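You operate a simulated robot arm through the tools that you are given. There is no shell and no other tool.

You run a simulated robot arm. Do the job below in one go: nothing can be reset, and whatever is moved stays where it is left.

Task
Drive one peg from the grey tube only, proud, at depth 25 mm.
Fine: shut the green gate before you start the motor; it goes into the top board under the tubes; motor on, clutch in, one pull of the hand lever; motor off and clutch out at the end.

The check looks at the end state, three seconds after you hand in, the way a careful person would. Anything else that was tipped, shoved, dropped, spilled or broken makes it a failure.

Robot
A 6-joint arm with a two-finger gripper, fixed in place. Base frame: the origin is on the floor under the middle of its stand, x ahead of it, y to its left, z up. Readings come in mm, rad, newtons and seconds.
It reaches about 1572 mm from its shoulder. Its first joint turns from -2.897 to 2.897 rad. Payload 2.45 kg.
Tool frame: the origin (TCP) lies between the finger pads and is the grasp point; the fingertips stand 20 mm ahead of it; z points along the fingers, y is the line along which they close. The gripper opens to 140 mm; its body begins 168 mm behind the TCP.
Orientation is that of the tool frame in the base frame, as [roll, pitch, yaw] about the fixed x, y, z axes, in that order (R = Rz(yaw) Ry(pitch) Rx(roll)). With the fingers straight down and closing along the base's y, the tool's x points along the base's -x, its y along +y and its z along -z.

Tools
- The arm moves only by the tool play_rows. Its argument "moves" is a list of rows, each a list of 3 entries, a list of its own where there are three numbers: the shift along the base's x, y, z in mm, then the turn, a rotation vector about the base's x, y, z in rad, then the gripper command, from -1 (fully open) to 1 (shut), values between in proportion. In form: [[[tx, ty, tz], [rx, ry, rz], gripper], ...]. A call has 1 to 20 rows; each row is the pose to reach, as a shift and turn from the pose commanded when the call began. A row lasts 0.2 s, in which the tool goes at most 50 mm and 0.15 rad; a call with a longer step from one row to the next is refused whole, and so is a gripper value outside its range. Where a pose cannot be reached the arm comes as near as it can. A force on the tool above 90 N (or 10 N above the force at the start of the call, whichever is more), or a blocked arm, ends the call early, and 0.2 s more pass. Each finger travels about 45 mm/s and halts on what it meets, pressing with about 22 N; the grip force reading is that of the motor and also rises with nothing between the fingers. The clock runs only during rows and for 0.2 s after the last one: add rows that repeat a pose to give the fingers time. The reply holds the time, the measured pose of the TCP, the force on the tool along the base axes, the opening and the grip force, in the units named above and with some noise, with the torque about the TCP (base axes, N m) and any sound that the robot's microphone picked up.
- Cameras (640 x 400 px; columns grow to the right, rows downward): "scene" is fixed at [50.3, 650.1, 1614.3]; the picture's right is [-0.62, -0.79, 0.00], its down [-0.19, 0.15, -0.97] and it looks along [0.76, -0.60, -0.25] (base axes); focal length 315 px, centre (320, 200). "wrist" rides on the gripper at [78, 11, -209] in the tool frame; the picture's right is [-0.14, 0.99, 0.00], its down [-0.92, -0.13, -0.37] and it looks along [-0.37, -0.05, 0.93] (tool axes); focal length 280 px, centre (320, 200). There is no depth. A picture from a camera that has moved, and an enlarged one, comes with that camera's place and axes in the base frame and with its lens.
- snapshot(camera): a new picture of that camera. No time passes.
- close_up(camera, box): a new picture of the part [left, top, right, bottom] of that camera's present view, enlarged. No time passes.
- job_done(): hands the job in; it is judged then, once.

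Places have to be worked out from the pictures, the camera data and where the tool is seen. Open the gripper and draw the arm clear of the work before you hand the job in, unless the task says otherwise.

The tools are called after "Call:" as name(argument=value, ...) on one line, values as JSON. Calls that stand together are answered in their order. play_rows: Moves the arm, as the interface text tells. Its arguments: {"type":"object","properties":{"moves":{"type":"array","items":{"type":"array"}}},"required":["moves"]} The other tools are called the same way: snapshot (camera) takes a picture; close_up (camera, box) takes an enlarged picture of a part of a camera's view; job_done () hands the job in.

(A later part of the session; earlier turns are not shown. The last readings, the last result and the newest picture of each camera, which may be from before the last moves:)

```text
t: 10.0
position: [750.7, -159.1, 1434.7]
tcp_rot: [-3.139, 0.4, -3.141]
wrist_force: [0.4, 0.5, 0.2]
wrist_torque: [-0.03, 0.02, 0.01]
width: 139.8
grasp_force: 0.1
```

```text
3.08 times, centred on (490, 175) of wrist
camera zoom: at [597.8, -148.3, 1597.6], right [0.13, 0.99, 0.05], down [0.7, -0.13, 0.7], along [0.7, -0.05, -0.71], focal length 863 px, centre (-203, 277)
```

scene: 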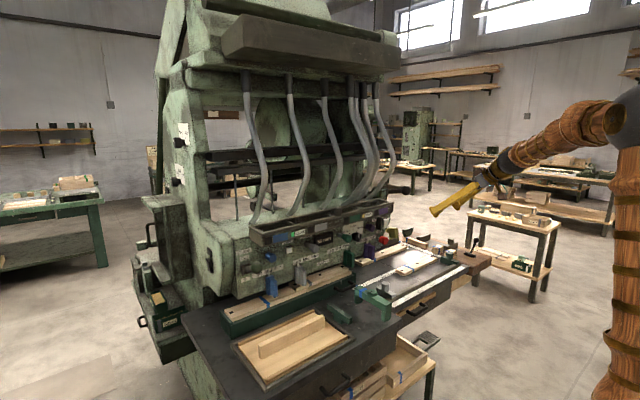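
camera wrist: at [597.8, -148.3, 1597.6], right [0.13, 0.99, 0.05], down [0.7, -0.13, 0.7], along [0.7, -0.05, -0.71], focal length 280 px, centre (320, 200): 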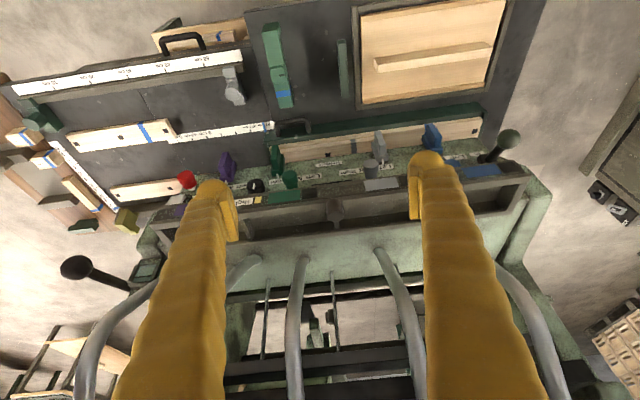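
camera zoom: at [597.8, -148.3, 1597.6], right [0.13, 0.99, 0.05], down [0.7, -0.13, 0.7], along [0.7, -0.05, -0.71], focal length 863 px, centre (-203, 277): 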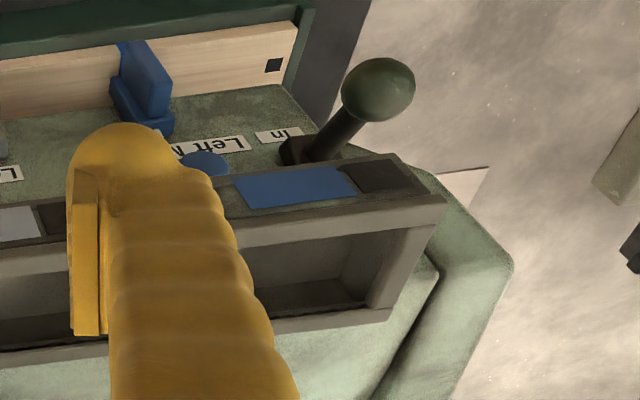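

No other proud/flush label appears; the trough's "Level / High" with its knob is the likely flush/proud selector. Before touching anything, I turn the wrist so the fingers will point forward at the panel with the camera above, doing the rotation in free space while backing off.

Call:
play_rows(moves=[[[-10, 0, 0], [0.125, 0, -0.0829], -1], [[-20, 0, 0], [0.25, 0, -0.1657], -1], [[-30, 0, 0], [0.375, 0, -0.2486], -1], [[-40, 0, 0], [0.5, 0, -0.3315], -1], [[-50, 0, 0], [0.625, 0, -0.4144], -1], [[-60, 0, 0], [0.75, 0, -0.4972], -1], [[-70, 0, 0], [0.875, 0, -0.5801], -1], [[-80, 0, 0], [1.0, 0, -0.663], -1], [[-90, 0, 0], [1.125, 0, -0.7459], -1], [[-100, 0, 0], [1.25, 0, -0.8288], -1], [[-100, 0, 0], [1.375, 0, -0.9116], -1], [[-100, 0, 0], [1.5, 0, -0.9945], -1], [[-100, 0, 0], [1.625, 0, -1.0774], -1], [[-100, 0, 0], [1.75, 0, -1.1603], -1], [[-100, 0, 0], [1.875, 0, -1.2431], -1], [[-100, 0, 0], [2.0, 0, -1.326], -1], [[-100, 0, 0], [2.125, 0, -1.4089], -1], [[-100, 0, 0], [2.25, 0, -1.4918], -1], [[-100, 0, 0], [2.375, 0, -1.5746], -1], [[-100, 0, 0], [2.5, 0, -1.6575], -1]])

Call:
snapshot(camera="wrist")

Call:
snapshot(camera="scene")

```text
t: 13.7
position: [704.1, -201.0, 1343.1]
tcp_rot: [2.006, -1.186, 1.487]
wrist_force: [-0.1, 1.0, -0.2]
wrist_torque: [-0.03, 0.0, -0.01]
width: 139.8
grasp_force: 0.1
stopped in row 18: the arm was blocked; the commanded pose is now the measured one
```

```text
taken
camera wrist: at [515.4, -246.4, 1452.9], right [0.34, -0.92, 0.21], down [-0.42, -0.35, -0.84], along [0.84, 0.2, -0.5], focal length 280 px, centre (320, 200)
```

wrist: 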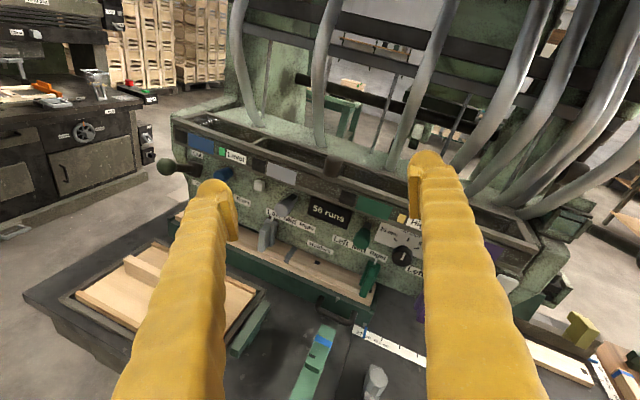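

```text
taken
```

scene: 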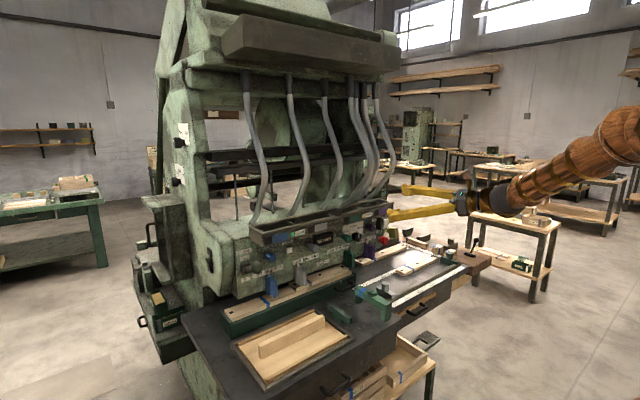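

The arm hit a joint limit (no contact force), a little short of the camera-above pose, but the fingers already point nearly forward. I settle for a partly rolled pose: fingers straight along +x, rolled so that they close diagonally, and go in front of the dial with a reduced opening.

Call:
play_rows(moves=[[[10, -18, -33], [-0.1, -0.038, -0.035], -1], [[20, -36, -66], [-0.2, -0.076, -0.07], -0.6], [[35, -54, -99], [-0.3, -0.113, -0.104], -0.3], [[50, -72, -132], [-0.4, -0.151, -0.139], -0.15], [[65, -90, -165], [-0.5, -0.189, -0.174], -0.15], [[80, -108, -198], [-0.6, -0.227, -0.208], -0.15], [[95, -128, -233], [-0.7149, -0.27, -0.248], -0.15], [[95, -128, -233], [-0.7149, -0.27, -0.248], -0.15]])

Call:
snapshot(camera="wrist")

Call:
snapshot(camera="scene")

```text
t: 15.5
position: [797.7, -329.6, 1110.1]
tcp_rot: [1.57, -0.466, 1.57]
wrist_force: [0.4, 0.9, -0.7]
wrist_torque: [0.01, -0.01, 0.03]
width: 80.4
grasp_force: 0.0
```

```text
taken
camera wrist: at [589.9, -263.9, 1155.2], right [0.0, -0.57, 0.82], down [-0.37, -0.77, -0.53], along [0.93, -0.3, -0.21], focal length 280 px, centre (320, 200)
```

wrist: 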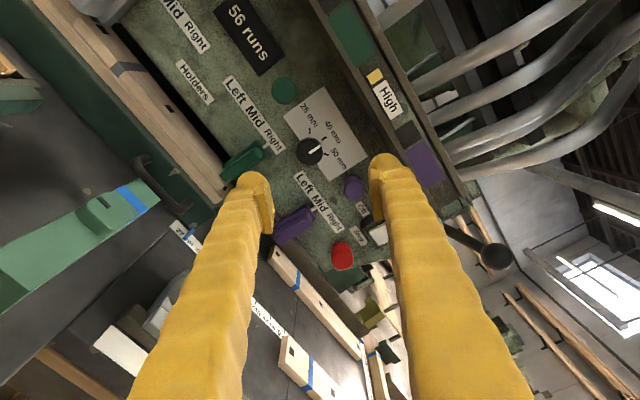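

```text
taken
```

scene: 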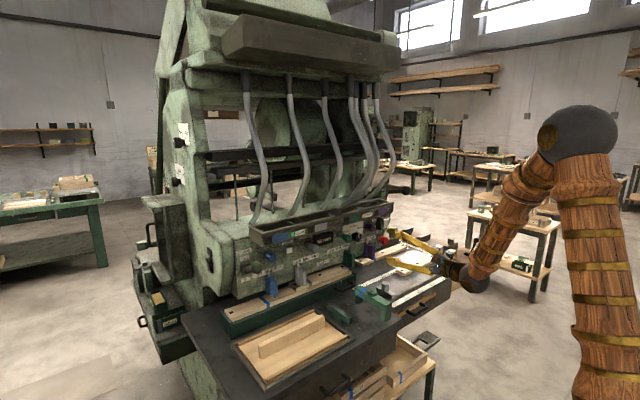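

The pose is as planned: fingers along +x at (798, −330, 1110), opening 80 mm. I zoom in on the dial, knobs and switch from here to fix their coordinates.

Call:
close_up(camera="wrist", box=[260, 60, 380, 210])

Call:
close_up(camera="wrist", box=[280, 110, 360, 190])

Call:
close_up(camera="wrist", box=[260, 160, 420, 290])

Call:
close_up(camera="scene", box=[340, 215, 440, 280])

```text
2.67 times, centred on (320, 135) of wrist
camera zoom: at [589.9, -263.9, 1155.2], right [0.0, -0.57, 0.82], down [-0.37, -0.77, -0.53], along [0.93, -0.3, -0.21], focal length 748 px, centre (320, 373)
```

zoom: 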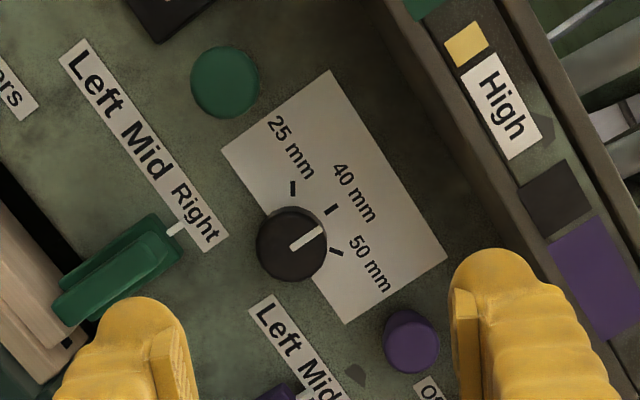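

```text
5.00 times, centred on (320, 150) of wrist
camera zoom: at [589.9, -263.9, 1155.2], right [0.0, -0.57, 0.82], down [-0.37, -0.77, -0.53], along [0.93, -0.3, -0.21], focal length 1402 px, centre (320, 450)
```

zoom: 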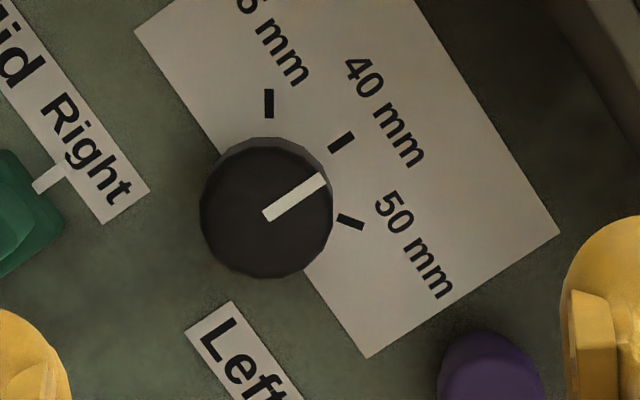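

```text
3.08 times, centred on (340, 225) of wrist
camera zoom: at [589.9, -263.9, 1155.2], right [0.0, -0.57, 0.82], down [-0.37, -0.77, -0.53], along [0.93, -0.3, -0.21], focal length 863 px, centre (258, 123)
```

zoom: 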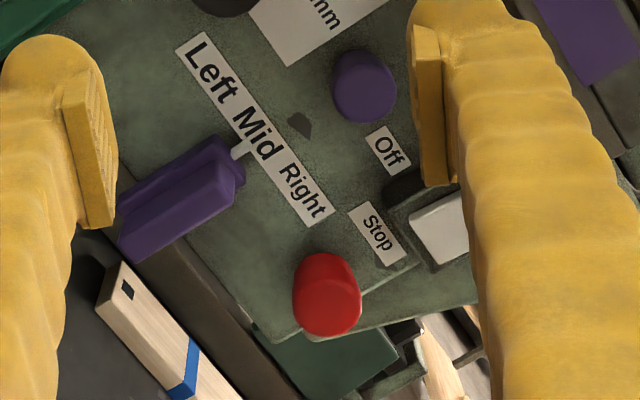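

```text
6.15 times, centred on (390, 248) of scene
camera zoom: at [50.3, 650.1, 1614.3], right [-0.62, -0.79, 0.0], down [-0.19, 0.15, -0.97], along [0.76, -0.6, -0.25], focal length 1941 px, centre (-111, -92)
```

zoom: 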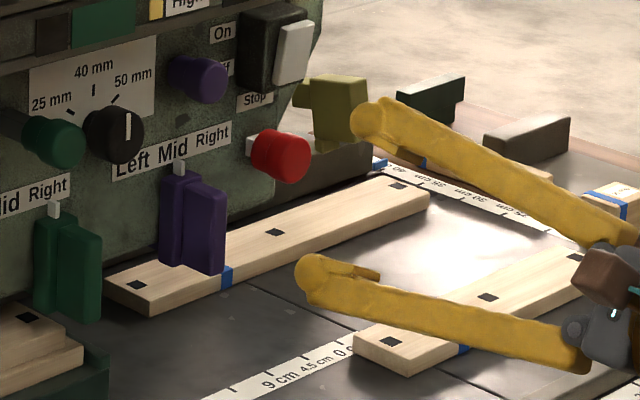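

The dial centre works out at about (y −331, z 1090), face x≈1017, diameter ≈41 mm, pointer exactly at 40; the 25 mark is about 57° counter-clockwise. I align in front of it with a slightly smaller roll and a 60 mm opening, stopping at x=900 to check.

Call:
play_rows(moves=[[[25, -1, -10], [-0.11, 0, 0], 0.14], [[50, -1.4, -20.5], [-0.216, 0, 0], 0.14], [[75, -1.4, -20.5], [-0.216, 0, 0], 0.14], [[102, -1.4, -20.5], [-0.216, 0, 0], 0.14], [[102, -1.4, -20.5], [-0.216, 0, 0], 0.14]])

Call:
snapshot(camera="wrist")

Call:
close_up(camera="wrist", box=[240, 60, 400, 200])

Call:
close_up(camera="scene", box=[330, 200, 430, 270])

```text
t: 16.7
position: [904.2, -329.5, 1089.5]
tcp_rot: [1.569, -0.253, 1.57]
wrist_force: [0.2, 0.4, -0.5]
wrist_torque: [0.0, 0.01, 0.01]
width: 60.2
grasp_force: 0.1
```

```text
taken
camera wrist: at [693.9, -256.6, 1119.7], right [0.0, -0.38, 0.93], down [-0.37, -0.86, -0.35], along [0.93, -0.34, -0.14], focal length 280 px, centre (320, 200)
```

wrist: 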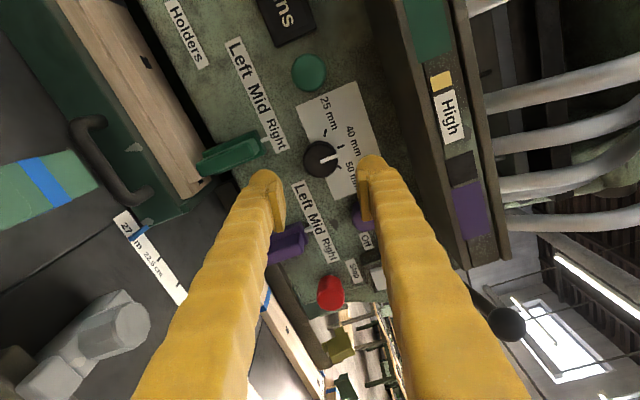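

```text
2.86 times, centred on (320, 130) of wrist
camera zoom: at [693.9, -256.6, 1119.7], right [0.0, -0.38, 0.93], down [-0.37, -0.86, -0.35], along [0.93, -0.34, -0.14], focal length 801 px, centre (320, 400)
```

zoom: 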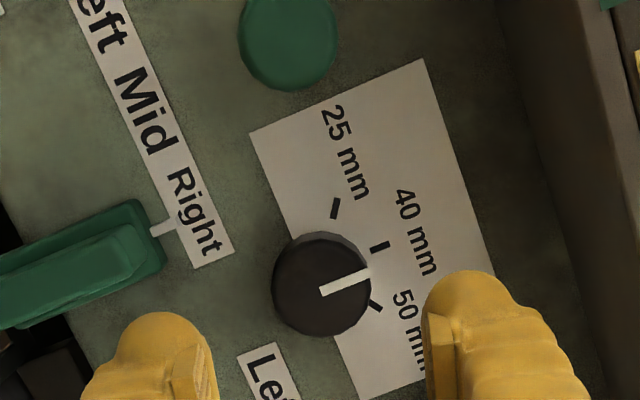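

```text
5.71 times, centred on (380, 235) of scene
camera zoom: at [50.3, 650.1, 1614.3], right [-0.62, -0.79, 0.0], down [-0.19, 0.15, -0.97], along [0.76, -0.6, -0.25], focal length 1802 px, centre (-23, 0)
```

zoom: 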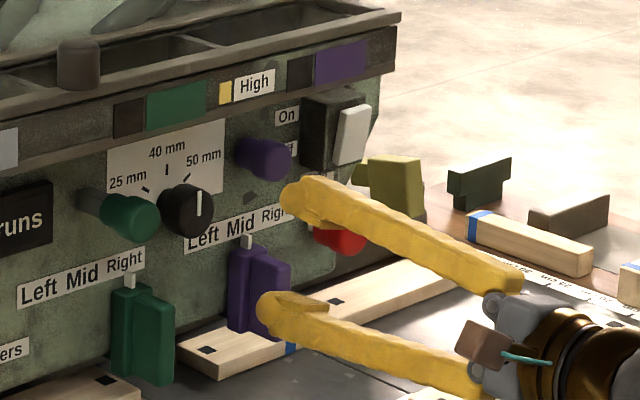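

This second view gives the same dial centre (−331, 1089.5), so the estimates agree. I advance so the pads straddle the dial (tips at x≈1036, short of the panel at 1048) and close on it.

Call:
play_rows(moves=[[[30, -1, 0], [0, 0, 0], 0.14], [[60, -1, 0], [0, 0, 0], 0.14], [[85, -1, 0], [0, 0, 0], 0.14], [[110, -1, 0], [0, 0, 0], 0.14], [[110, -1, 0], [0, 0, 0], 0.14]])

Call:
close_up(camera="scene", box=[330, 205, 410, 260])

Call:
snapshot(camera="wrist")

```text
t: 17.9
position: [1009.9, -330.9, 1091.2]
tcp_rot: [1.571, -0.252, 1.57]
wrist_force: [-0.2, 1.1, -0.3]
wrist_torque: [0.04, -0.01, -0.04]
width: 60.0
grasp_force: 0.0
```

```text
7.27 times, centred on (370, 232) of scene
camera zoom: at [50.3, 650.1, 1614.3], right [-0.62, -0.79, 0.0], down [-0.19, 0.15, -0.97], along [0.76, -0.6, -0.25], focal length 2294 px, centre (-44, -36)
```

zoom: 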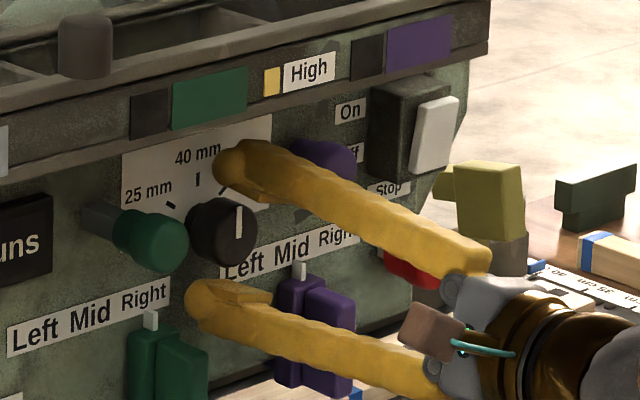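

```text
taken
camera wrist: at [802.3, -255.9, 1120.9], right [0.0, -0.38, 0.93], down [-0.37, -0.86, -0.35], along [0.93, -0.34, -0.14], focal length 280 px, centre (320, 200)
```

wrist: 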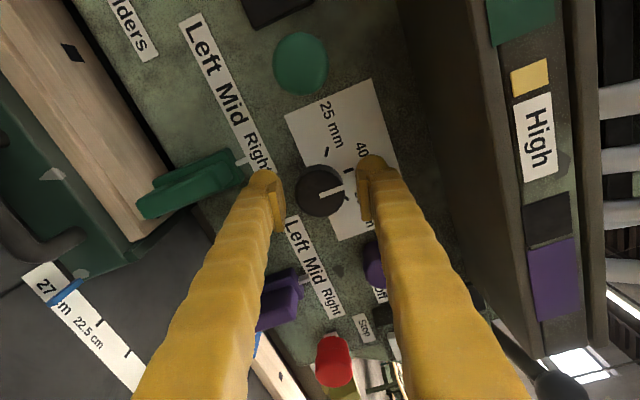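

The dial sits centred between the fingertips with no contact force. I go 7 mm deeper and close on it.

Call:
play_rows(moves=[[[7, 0, -1], [0, 0, 0], 0.14], [[7, 0, -1], [0, 0, 0], 0.3], [[7, 0, -1], [0, 0, 0], 0.5], [[7, 0, -1], [0, 0, 0], 0.7], [[7, 0, -1], [0, 0, 0], 0.7], [[7, 0, -1], [0, 0, 0], 0.7]])

Call:
snapshot(camera="wrist")

```text
t: 19.3
position: [1016.5, -329.2, 1090.6]
tcp_rot: [1.57, -0.251, 1.57]
wrist_force: [4.2, -3.9, 3.1]
wrist_torque: [-0.03, -0.03, -0.06]
width: 39.5
grasp_force: 44.9
```

```text
taken
camera wrist: at [808.8, -256.4, 1120.2], right [0.0, -0.38, 0.93], down [-0.37, -0.86, -0.35], along [0.93, -0.34, -0.14], focal length 280 px, centre (320, 200)
```

wrist: 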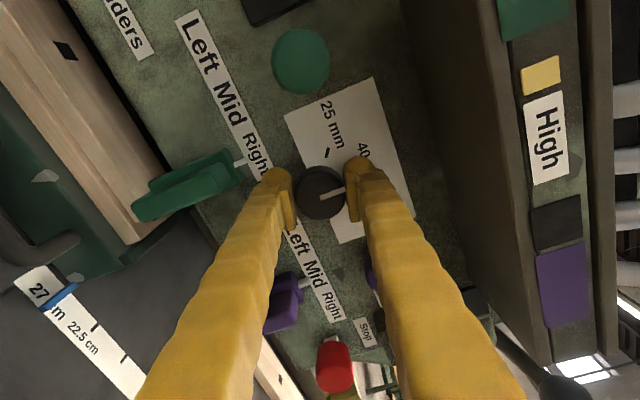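

The dial is gripped (39.5 mm wide, small side force). I turn it counter-clockwise about 57° (−0.99 rad about x) toward 25 mm.

Call:
play_rows(moves=[[[0, 0, 0], [-0.14, 0, 0], 0.7], [[0, 0, 0], [-0.28, 0, 0], 0.7], [[0, 0, 0], [-0.42, 0, 0], 0.7], [[0, 0, 0], [-0.56, 0, 0], 0.7], [[0, 0, 0], [-0.7, 0, 0], 0.7], [[0, 0, 0], [-0.84, 0, 0], 0.7], [[0, 0, 0], [-0.99, 0, 0], 0.7], [[0, 0, 0], [-0.99, 0, 0], 0.7]])

Call:
snapshot(camera="wrist")

Call:
close_up(camera="scene", box=[330, 205, 410, 260])

```text
t: 21.1
position: [1015.4, -330.4, 1089.6]
tcp_rot: [1.572, 0.74, 1.573]
wrist_force: [-20.5, 7.1, -9.2]
wrist_torque: [0.02, 0.12, 0.11]
width: 39.6
grasp_force: 45.1
```

```text
taken
camera wrist: at [808.7, -264.7, 1045.6], right [0.0, 0.57, 0.82], down [-0.37, -0.77, 0.53], along [0.93, -0.3, 0.21], focal length 280 px, centre (320, 200)
```

wrist: 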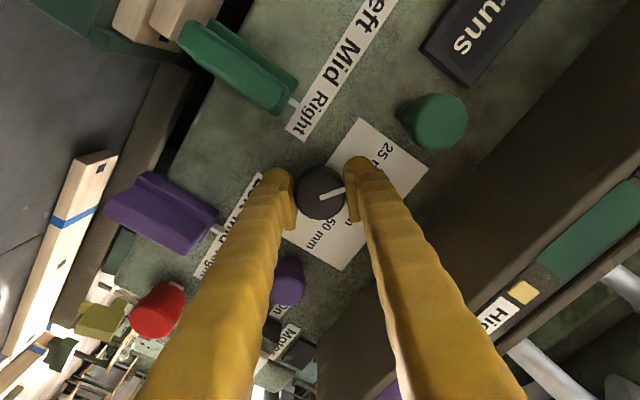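

```text
7.27 times, centred on (370, 232) of scene
camera zoom: at [50.3, 650.1, 1614.3], right [-0.62, -0.79, 0.0], down [-0.19, 0.15, -0.97], along [0.76, -0.6, -0.25], focal length 2294 px, centre (-44, -36)
```

zoom: 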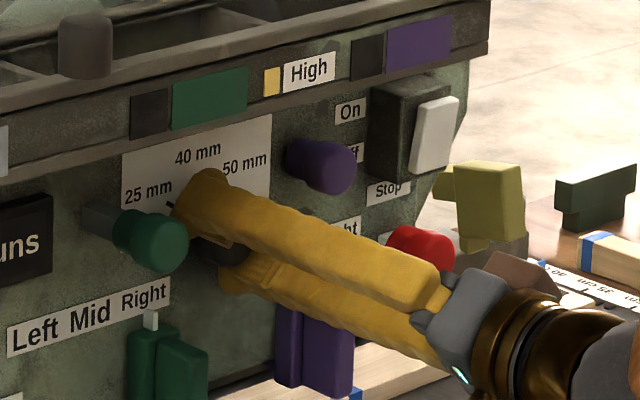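

The dial turned with the fingers. I release to 60 mm and back straight out, then check the pointer.

Call:
play_rows(moves=[[[0, 0, 0], [0, 0, 0], 0.4], [[0, 0, 0], [0, 0, 0], 0.14], [[0, 0, 0], [0, 0, 0], 0.14], [[-30, 0, 0], [0, 0, 0], 0.14], [[-65, 0, 0], [0, 0, 0], 0.14], [[-105, 0, 0], [0, 0, 0], 0.14], [[-140, 0, 0], [0, 0, 0], 0.14]])

Call:
snapshot(camera="wrist")

Call:
close_up(camera="wrist", box=[260, 110, 380, 210])

Call:
close_up(camera="scene", box=[345, 220, 385, 248])

```text
t: 22.7
position: [878.2, -329.4, 1090.9]
tcp_rot: [1.572, 0.74, 1.571]
wrist_force: [-0.1, 0.2, 0.4]
wrist_torque: [0.03, -0.03, -0.02]
width: 60.0
grasp_force: 0.1
```

```text
taken
camera wrist: at [669.6, -264.3, 1046.8], right [0.0, 0.57, 0.82], down [-0.37, -0.77, 0.53], along [0.93, -0.3, 0.21], focal length 280 px, centre (320, 200)
```

wrist: 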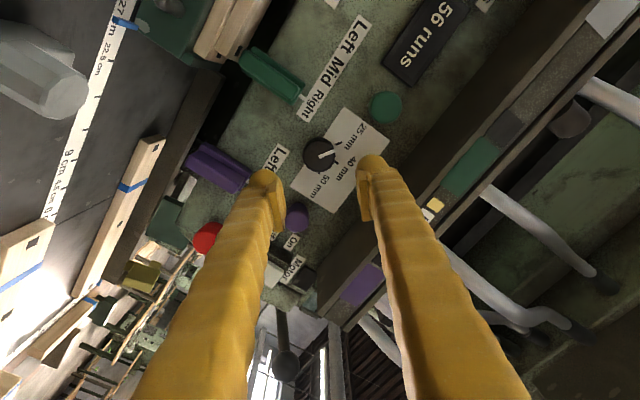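

```text
4.00 times, centred on (320, 160) of wrist
camera zoom: at [669.6, -264.3, 1046.8], right [0.0, 0.57, 0.82], down [-0.37, -0.77, 0.53], along [0.93, -0.3, 0.21], focal length 1122 px, centre (320, 360)
```

zoom: 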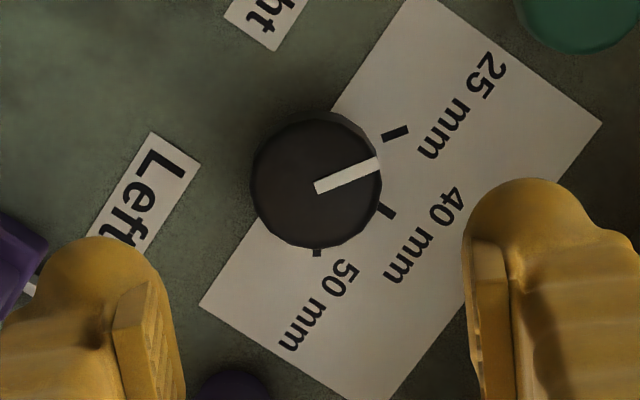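

```text
14.29 times, centred on (365, 234) of scene
camera zoom: at [50.3, 650.1, 1614.3], right [-0.62, -0.79, 0.0], down [-0.19, 0.15, -0.97], along [0.76, -0.6, -0.25], focal length 4506 px, centre (-323, -286)
```

zoom: 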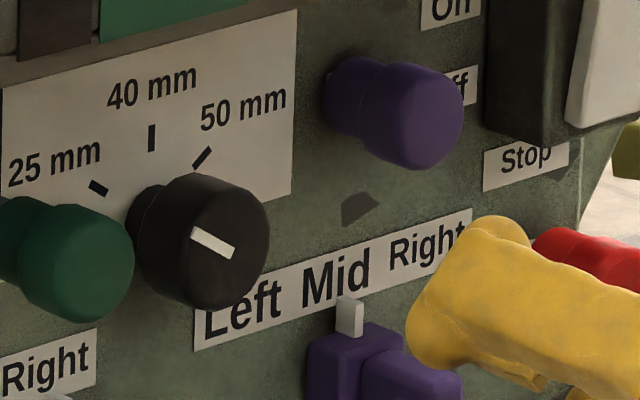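

The pointer now lines up parallel with the 25 mm tick. Next is the green gate knob at about (y −240.5, z 1115): I close the fingers, roll the camera back to the upper side and line up in front of it.

Call:
play_rows(moves=[[[0, 11, 3], [0.14, 0, 0], 0.5], [[0, 22, 6], [0.28, 0, 0], 0.8], [[0, 33, 9], [0.42, 0, 0], 1], [[0, 44, 12], [0.56, 0, 0], 1], [[0, 55, 15], [0.7, 0, 0], 1], [[0, 66, 18], [0.84, 0, 0], 1], [[0, 77, 21], [0.98, 0, 0], 1], [[0, 88.9, 24], [1.12, 0, 0], 1], [[20, 88.9, 24], [1.12, 0, 0], 1], [[40, 88.9, 24], [1.12, 0, 0], 1], [[40, 88.9, 24], [1.12, 0, 0], 1]])

Call:
snapshot(camera="wrist")

Call:
close_up(camera="scene", box=[310, 205, 410, 270])

```text
t: 25.1
position: [918.2, -241.6, 1114.6]
tcp_rot: [1.57, -0.382, 1.571]
wrist_force: [-0.7, -0.2, -0.1]
wrist_torque: [-0.03, 0.01, 0.04]
width: 0.1
grasp_force: 22.3
```

```text
taken
camera wrist: at [709.7, -172.6, 1154.3], right [0.0, -0.5, 0.87], down [-0.37, -0.81, -0.46], along [0.93, -0.32, -0.18], focal length 280 px, centre (320, 200)
```

wrist: 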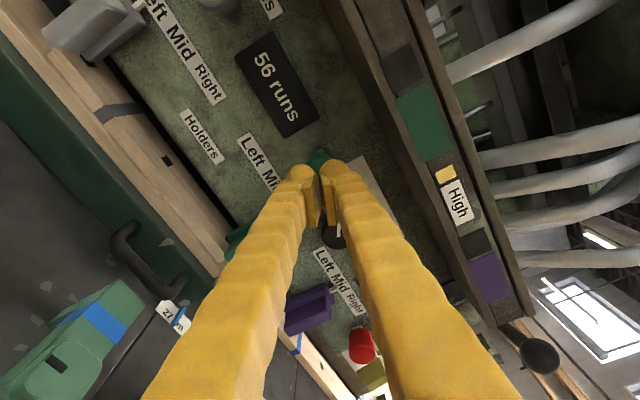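

```text
6.15 times, centred on (360, 238) of scene
camera zoom: at [50.3, 650.1, 1614.3], right [-0.62, -0.79, 0.0], down [-0.19, 0.15, -0.97], along [0.76, -0.6, -0.25], focal length 1941 px, centre (74, -31)
```

zoom: 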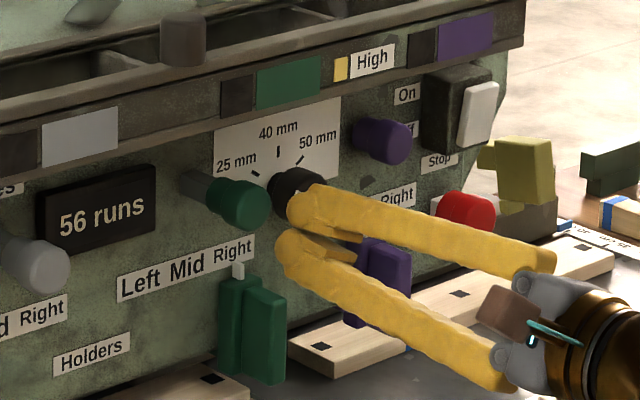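

The closed fingertips line up with the green knob. I push forward slowly, watching for the force to rise.

Call:
play_rows(moves=[[[20, 0.5, 0], [0, 0, 0], 1], [[38, 0.5, 0], [0, 0, 0], 1], [[46, 0.5, 0], [0, 0, 0], 1], [[52, 0.5, 0], [0, 0, 0], 1], [[58, 0.5, 0], [0, 0, 0], 1], [[63, 0.5, 0], [0, 0, 0], 1], [[63, 0.5, 0], [0, 0, 0], 1]])

Call:
close_up(camera="scene", box=[310, 205, 410, 270])

```text
t: 26.7
position: [980.1, -240.7, 1113.8]
tcp_rot: [1.57, -0.38, 1.572]
wrist_force: [0.7, 0.1, 0.3]
wrist_torque: [-0.02, 0.02, 0.02]
width: 0.0
grasp_force: 29.2
```

```text
6.15 times, centred on (360, 238) of scene
camera zoom: at [50.3, 650.1, 1614.3], right [-0.62, -0.79, 0.0], down [-0.19, 0.15, -0.97], along [0.76, -0.6, -0.25], focal length 1941 px, centre (74, -31)
```

zoom: 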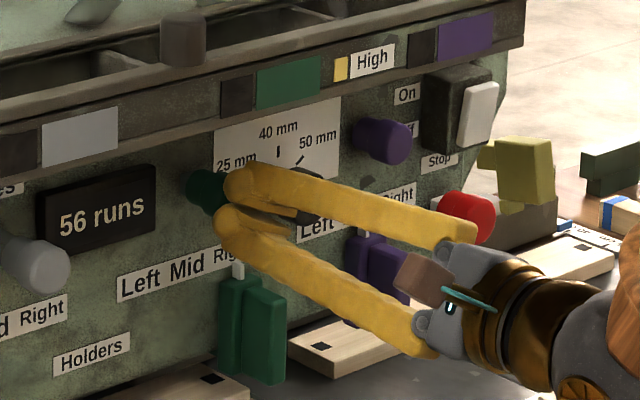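

The stem looks shorter already and the force is tiny; I keep pushing in small steps until the knob seats.

Call:
play_rows(moves=[[[4, 0, 0], [0, 0, 0], 1], [[8, 0, 0], [0, 0, 0], 1], [[12, 0, 0], [0, 0, 0], 1], [[15, 0, 0], [0, 0, 0], 1], [[15, 0, 0], [0, 0, 0], 1]])

Call:
close_up(camera="scene", box=[310, 205, 410, 270])

Call:
snapshot(camera="wrist")

```text
t: 27.6
position: [989.4, -240.6, 1114.0]
tcp_rot: [1.572, -0.379, 1.571]
wrist_force: [-35.3, 5.9, 8.6]
wrist_torque: [0.03, -0.15, 0.14]
width: 6.1
grasp_force: 29.0
stopped in row 4: the force on the tool passed its limit at 109 N (the readings are from after the stop); the commanded pose is now the measured one
```

```text
6.15 times, centred on (360, 238) of scene
camera zoom: at [50.3, 650.1, 1614.3], right [-0.62, -0.79, 0.0], down [-0.19, 0.15, -0.97], along [0.76, -0.6, -0.25], focal length 1941 px, centre (74, -31)
```

zoom: 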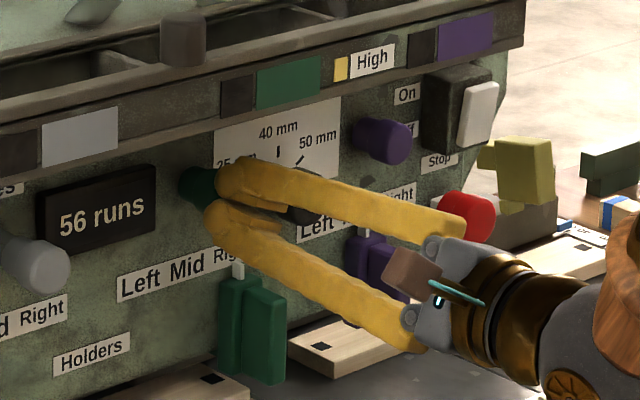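

```text
taken
camera wrist: at [781.7, -172.0, 1154.2], right [0.0, -0.5, 0.87], down [-0.37, -0.81, -0.46], along [0.93, -0.32, -0.18], focal length 280 px, centre (320, 200)
```

wrist: 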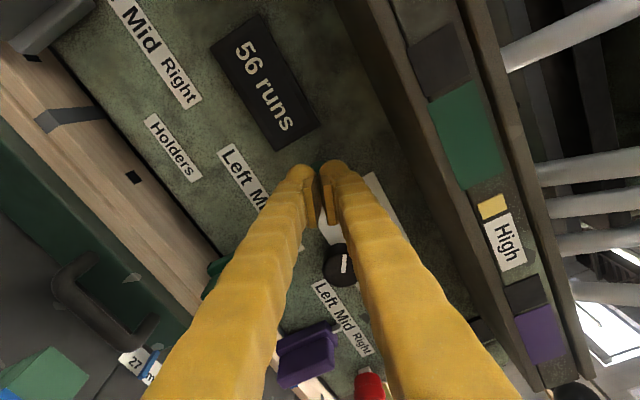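

The knob reached its stop (force rose sharply near tip x≈1010). I back off and compare it with the pushed-in blue and purple knobs.

Call:
play_rows(moves=[[[-10, 0, 0], [0, 0, 0], 1], [[-40, 0, 0], [0, 0, 0], 1], [[-80, 0, 0], [0, 0, 0], 1], [[-120, 0, 0], [0, 0, 0], 0.5], [[-150, 0, 0], [0, 0, 0], 0.0], [[-150, 0, 0], [0, 0, 0], -0.3], [[-150, 0, 0], [0, 0, 0], -0.3]])

Call:
snapshot(camera="wrist")

Call:
close_up(camera="scene", box=[240, 205, 400, 295])

Call:
close_up(camera="scene", box=[330, 215, 390, 255])

```text
t: 29.2
position: [838.2, -240.6, 1113.2]
tcp_rot: [1.572, -0.38, 1.568]
wrist_force: [-0.1, 0.3, 0.3]
wrist_torque: [0.01, 0.06, 0.01]
width: 85.1
grasp_force: 0.1
```

```text
taken
camera wrist: at [630.7, -171.5, 1152.5], right [0.0, -0.5, 0.87], down [-0.37, -0.81, -0.46], along [0.93, -0.32, -0.18], focal length 280 px, centre (320, 200)
```

wrist: 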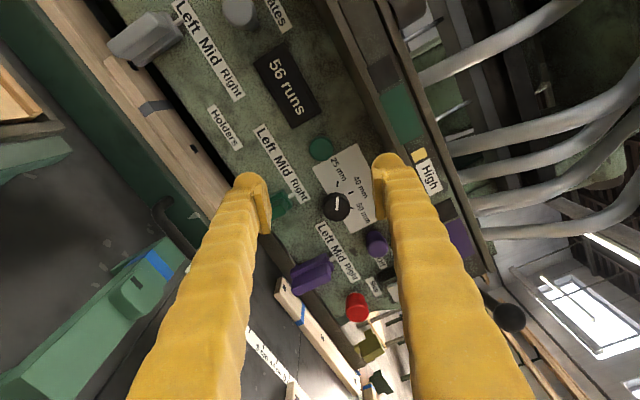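

```text
4.00 times, centred on (320, 250) of scene
camera zoom: at [50.3, 650.1, 1614.3], right [-0.62, -0.79, 0.0], down [-0.19, 0.15, -0.97], along [0.76, -0.6, -0.25], focal length 1262 px, centre (320, 0)
```

zoom: 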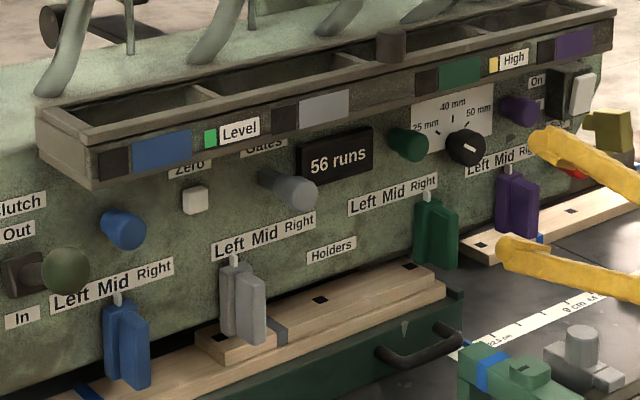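

```text
10.00 times, centred on (360, 235) of scene
camera zoom: at [50.3, 650.1, 1614.3], right [-0.62, -0.79, 0.0], down [-0.19, 0.15, -0.97], along [0.76, -0.6, -0.25], focal length 3154 px, centre (-80, -150)
```

zoom: 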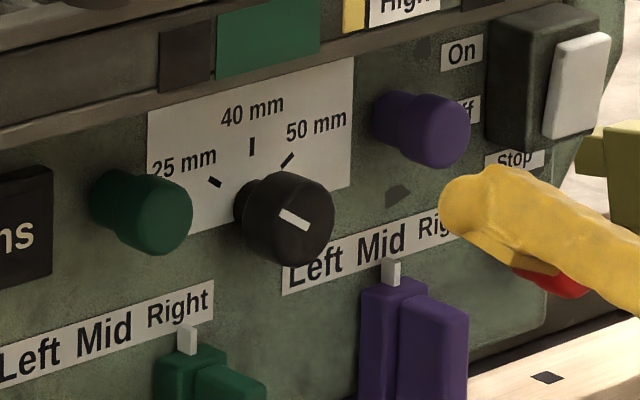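

Green is now in like blue and purple; only grey stands out. Now I look for how the trough knob moves, with high enlargement of the rim and the trough ends.

Call:
close_up(camera="scene", box=[328, 196, 352, 211])

Call:
close_up(camera="scene", box=[380, 198, 404, 213])

Call:
close_up(camera="scene", box=[246, 222, 270, 250])

Call:
close_up(camera="wrist", box=[340, 60, 480, 240])

```text
16.00 times, centred on (340, 204) of scene
camera zoom: at [50.3, 650.1, 1614.3], right [-0.62, -0.79, 0.0], down [-0.19, 0.15, -0.97], along [0.76, -0.6, -0.25], focal length 5047 px, centre (0, 144)
```

zoom: 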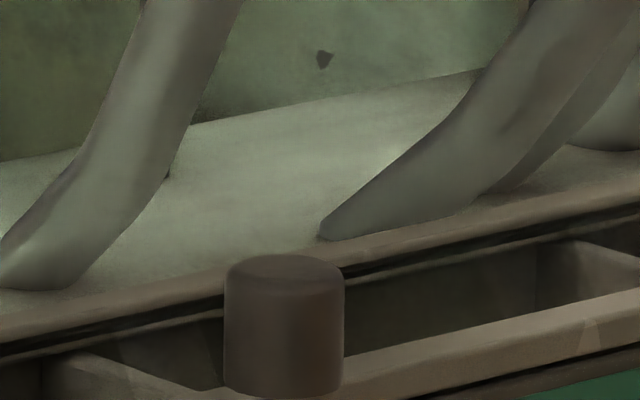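

```text
16.00 times, centred on (392, 206) of scene
camera zoom: at [50.3, 650.1, 1614.3], right [-0.62, -0.79, 0.0], down [-0.19, 0.15, -0.97], along [0.76, -0.6, -0.25], focal length 5047 px, centre (-832, 112)
```

zoom: 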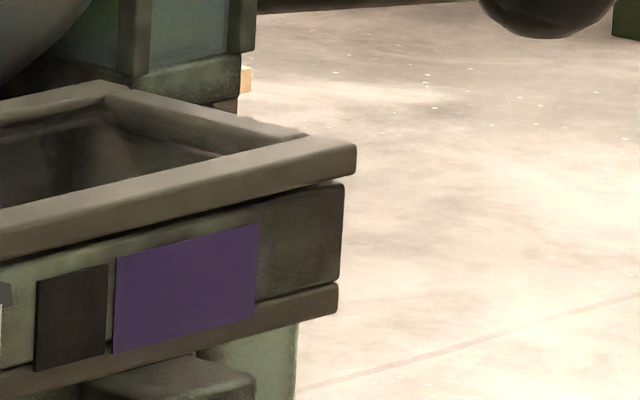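

```text
14.29 times, centred on (258, 236) of scene
camera zoom: at [50.3, 650.1, 1614.3], right [-0.62, -0.79, 0.0], down [-0.19, 0.15, -0.97], along [0.76, -0.6, -0.25], focal length 4506 px, centre (1206, -314)
```

zoom: 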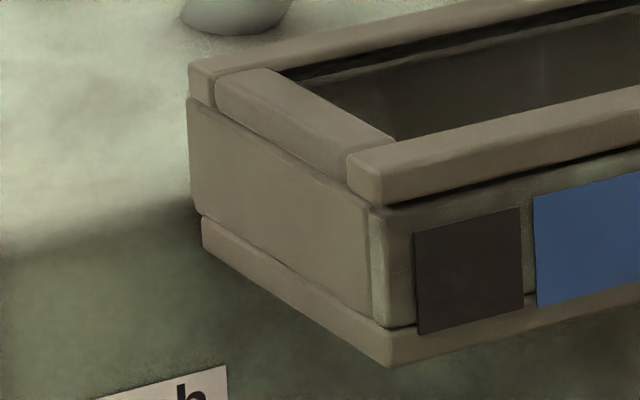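

```text
2.22 times, centred on (410, 150) of wrist
camera zoom: at [630.7, -171.5, 1152.5], right [0.0, -0.5, 0.87], down [-0.37, -0.81, -0.46], along [0.93, -0.32, -0.18], focal length 623 px, centre (120, 311)
```

zoom: 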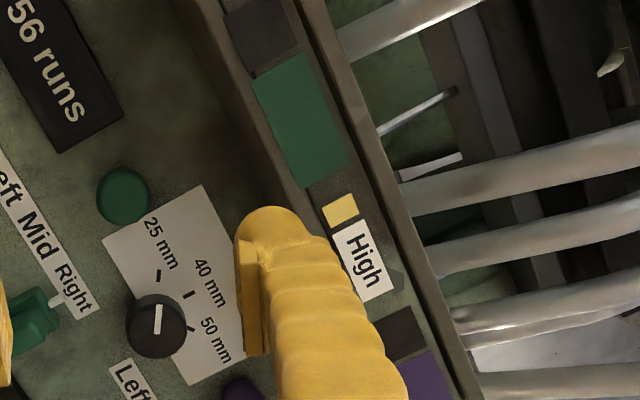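

The rim frame, front board and lower ledge look like separate pieces, and the knob sits exactly at the trough's middle. I enlarge its foot to see which piece it is fixed to.

Call:
close_up(camera="scene", box=[330, 200, 354, 222])

Call:
close_up(camera="scene", box=[270, 220, 300, 242])

Call:
close_up(camera="scene", box=[360, 205, 384, 222])

```text
16.00 times, centred on (342, 211) of scene
camera zoom: at [50.3, 650.1, 1614.3], right [-0.62, -0.79, 0.0], down [-0.19, 0.15, -0.97], along [0.76, -0.6, -0.25], focal length 5047 px, centre (-32, 24)
```

zoom: 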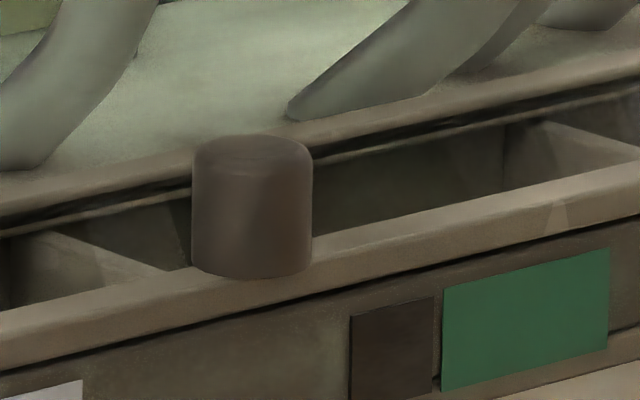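

```text
16.00 times, centred on (285, 231) of scene
camera zoom: at [50.3, 650.1, 1614.3], right [-0.62, -0.79, 0.0], down [-0.19, 0.15, -0.97], along [0.76, -0.6, -0.25], focal length 5047 px, centre (880, -296)
```

zoom: 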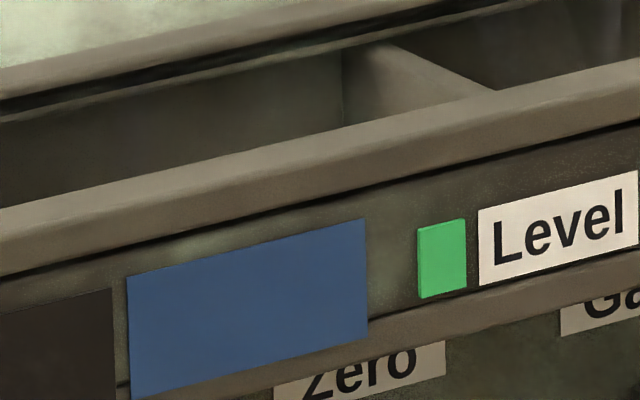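

```text
16.00 times, centred on (372, 214) of scene
camera zoom: at [50.3, 650.1, 1614.3], right [-0.62, -0.79, 0.0], down [-0.19, 0.15, -0.97], along [0.76, -0.6, -0.25], focal length 5047 px, centre (-512, -16)
```

zoom: 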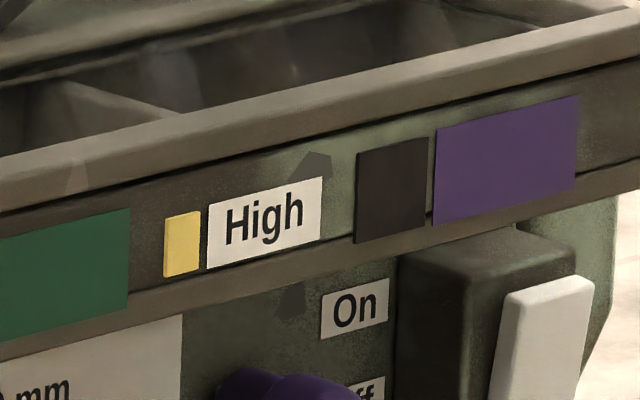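

The knob stands on the front rim itself. I go to a 45° down-forward pose above and in front of it (fingers closing along y) to inspect and then test its motion gently.

Call:
play_rows(moves=[[[-20, 0, 17], [-0.1314, 0.0361, 0.0533], -0.3], [[-40, 5, 34], [-0.2628, 0.0723, 0.1067], -0.3], [[-50, 10, 51], [-0.3942, 0.1084, 0.16], -0.3], [[-50, 18, 68], [-0.5256, 0.1445, 0.2133], -0.3], [[-50, 26, 85], [-0.657, 0.1806, 0.2667], -0.3], [[-50, 34, 102], [-0.7884, 0.2168, 0.32], -0.3], [[-50, 42, 119], [-0.9198, 0.2529, 0.3734], -0.3], [[-45, 50, 136], [-1.0511, 0.289, 0.4267], -0.3], [[-40, 58, 153], [-1.1825, 0.3252, 0.48], -0.3], [[-30, 66, 170], [-1.3139, 0.3613, 0.5334], -0.3], [[-20, 74, 187], [-1.4453, 0.3974, 0.5867], -0.3], [[-10, 82, 204], [-1.5767, 0.4335, 0.64], -0.3], [[5, 88, 220], [-1.7081, 0.4697, 0.6934], -0.3], [[20, 93, 232], [-1.8395, 0.5058, 0.7467], -0.3], [[30, 93, 232], [-1.8395, 0.5058, 0.7467], -0.3], [[30, 93, 232], [-1.8395, 0.5058, 0.7467], -0.3]])

Call:
snapshot(camera="wrist")

Call:
snapshot(camera="scene")

Call:
close_up(camera="wrist", box=[240, 130, 400, 250])

```text
t: 32.6
position: [872.2, -148.7, 1346.3]
tcp_rot: [-3.14, 0.801, 3.139]
wrist_force: [0.0, -0.7, -0.2]
wrist_torque: [0.04, -0.01, 0.01]
width: 90.9
grasp_force: 0.1
```

```text
taken
camera wrist: at [668.0, -136.2, 1435.3], right [0.1, 0.99, 0.1], down [0.38, -0.13, 0.92], along [0.92, -0.05, -0.39], focal length 280 px, centre (320, 200)
```

wrist: 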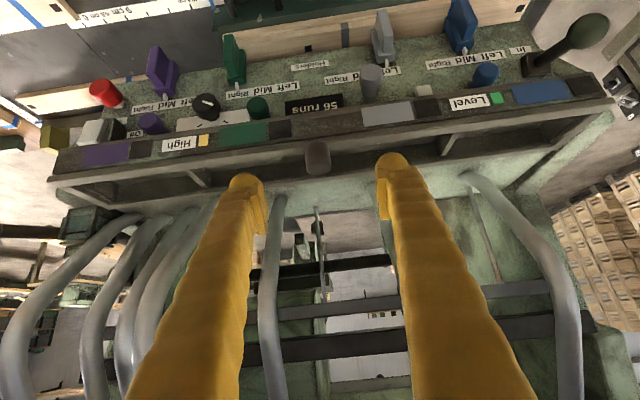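

```text
taken
```

scene: 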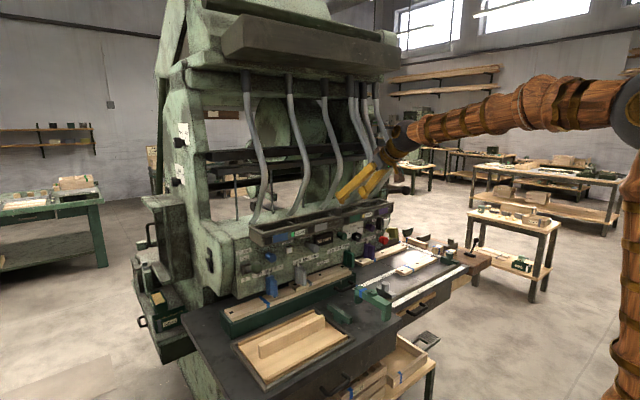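

```text
3.33 times, centred on (320, 190) of wrist
camera zoom: at [668.0, -136.2, 1435.3], right [0.1, 0.99, 0.1], down [0.38, -0.13, 0.92], along [0.92, -0.05, -0.39], focal length 935 px, centre (320, 233)
```

zoom: 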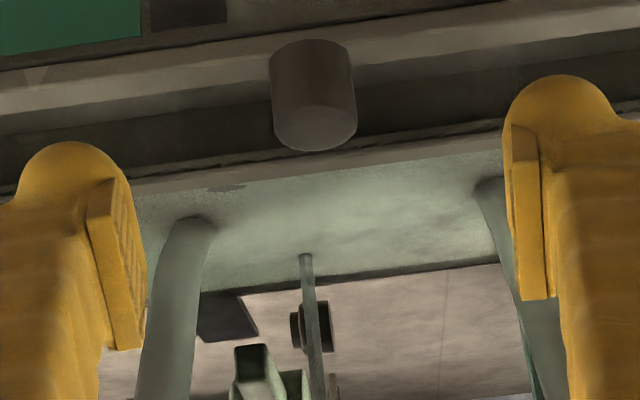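

The knob top is at about (953, −150, 1277). I move in along the finger direction with a 60 mm opening, then close on it.

Call:
play_rows(moves=[[[25, -0.5, -24], [0, 0, 0], 0.0], [[50, -1, -48], [0, 0, 0], 0.14], [[68, -1, -66], [0, 0, 0], 0.14], [[76, -1, -74], [0, 0, 0], 0.14], [[76, -1, -74], [0, 0, 0], 0.14]])

Call:
snapshot(camera="wrist")

Call:
close_up(camera="scene", box=[310, 180, 370, 225])

```text
t: 33.8
position: [946.0, -149.4, 1271.4]
tcp_rot: [-3.14, 0.799, 3.141]
wrist_force: [-0.7, 0.0, 4.3]
wrist_torque: [0.07, 0.03, -0.06]
width: 60.2
grasp_force: 0.2
```

```text
taken
camera wrist: at [743.0, -138.5, 1360.4], right [0.1, 0.99, 0.1], down [0.38, -0.13, 0.92], along [0.92, -0.05, -0.38], focal length 280 px, centre (320, 200)
```

wrist: 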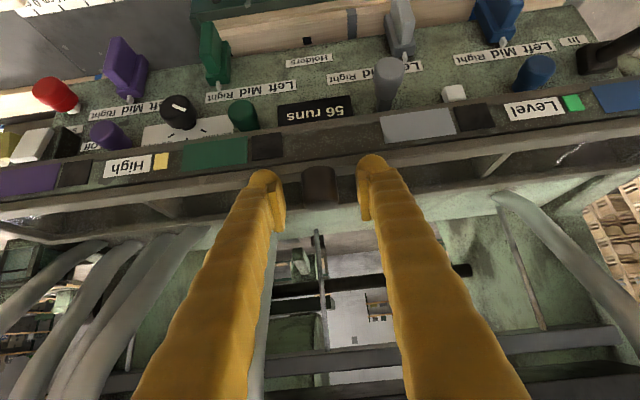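

```text
8.89 times, centred on (340, 202) of scene
camera zoom: at [50.3, 650.1, 1614.3], right [-0.62, -0.79, 0.0], down [-0.19, 0.15, -0.97], along [0.76, -0.6, -0.25], focal length 2804 px, centre (142, 178)
```

zoom: 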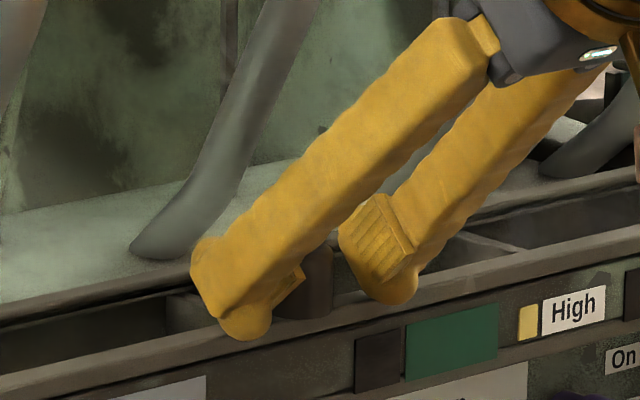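

There is a slight 4 N upward force, so the tips just touch the rim. I lift 5 mm and then close on the knob.

Call:
play_rows(moves=[[[0, 0, 5], [0, 0, 0], 0.14], [[0, 0, 5], [0, 0, 0], 0.3], [[0, 0, 5], [0, 0, 0], 0.5], [[0, 0, 5], [0, 0, 0], 0.7], [[0, 0, 5], [0, 0, 0], 0.7], [[0, 0, 5], [0, 0, 0], 0.7]])

Call:
close_up(camera="scene", box=[310, 180, 370, 225])

```text
t: 35.2
position: [945.8, -150.1, 1276.5]
tcp_rot: [3.141, 0.8, 3.141]
wrist_force: [0.8, -2.1, -1.0]
wrist_torque: [-0.02, 0.05, -0.02]
width: 27.1
grasp_force: 44.9
```

```text
8.89 times, centred on (340, 202) of scene
camera zoom: at [50.3, 650.1, 1614.3], right [-0.62, -0.79, 0.0], down [-0.19, 0.15, -0.97], along [0.76, -0.6, -0.25], focal length 2804 px, centre (142, 178)
```

zoom: 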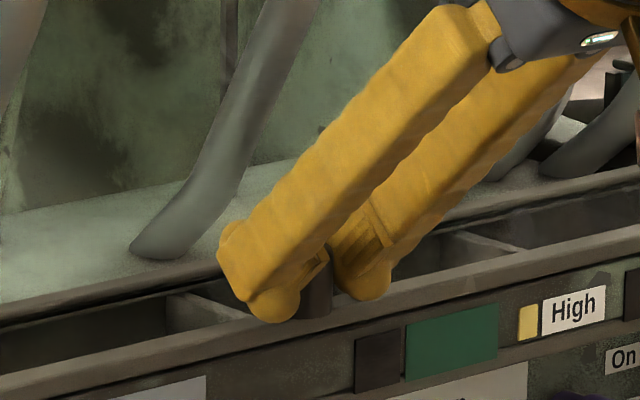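

The knob is held (27 mm wide). I try a gentle 5 mm nudge toward "High" (−y) and read the force.

Call:
play_rows(moves=[[[0, -2, 0], [0, 0, 0], 0.7], [[0, -5, 0], [0, 0, 0], 0.7], [[0, -5, 0], [0, 0, 0], 0.7]])

Call:
close_up(camera="scene", box=[310, 180, 370, 225])

```text
t: 36.0
position: [946.8, -150.7, 1275.0]
tcp_rot: [3.141, 0.799, -3.14]
wrist_force: [2.8, 69.2, 3.6]
wrist_torque: [0.4, -0.35, 0.66]
width: 27.4
grasp_force: 45.0
```

```text
8.89 times, centred on (340, 202) of scene
camera zoom: at [50.3, 650.1, 1614.3], right [-0.62, -0.79, 0.0], down [-0.19, 0.15, -0.97], along [0.76, -0.6, -0.25], focal length 2804 px, centre (142, 178)
```

zoom: 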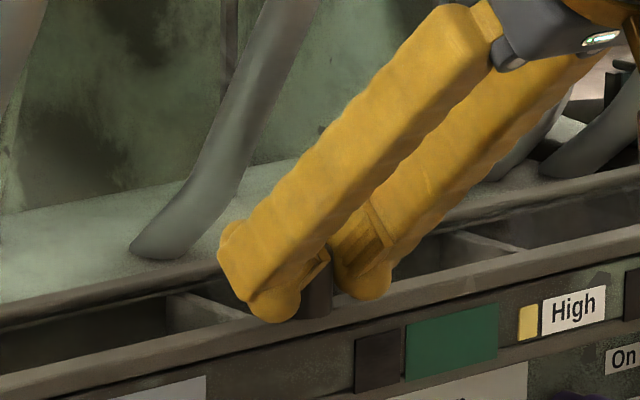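

The knob is rigid in −y (69 N, no motion). I return to neutral and try lifting slightly instead.

Call:
play_rows(moves=[[[0, 5, 0], [0, 0, 0], 0.7], [[0, 5, 0], [0, 0, 0], 0.7], [[0, 5, 3], [0, 0, 0], 0.7], [[0, 5, 6], [0, 0, 0], 0.7], [[0, 5, 6], [0, 0, 0], 0.7]])

Call:
close_up(camera="scene", box=[310, 180, 370, 225])

```text
t: 37.2
position: [945.2, -149.4, 1282.6]
tcp_rot: [3.14, 0.8, 3.14]
wrist_force: [7.5, -16.2, -16.3]
wrist_torque: [0.01, 1.02, -0.16]
width: 27.5
grasp_force: 44.8
```

```text
8.89 times, centred on (340, 202) of scene
camera zoom: at [50.3, 650.1, 1614.3], right [-0.62, -0.79, 0.0], down [-0.19, 0.15, -0.97], along [0.76, -0.6, -0.25], focal length 2804 px, centre (142, 178)
```

zoom: 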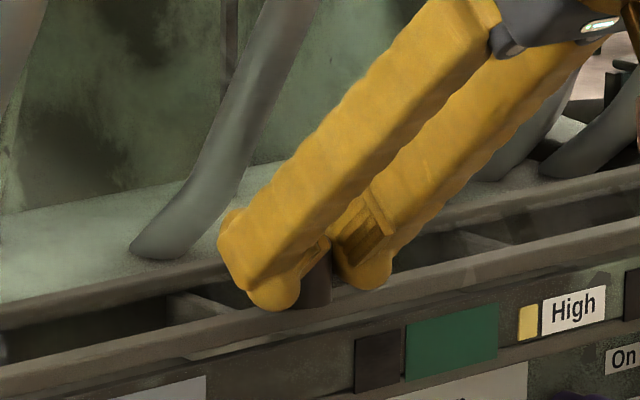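

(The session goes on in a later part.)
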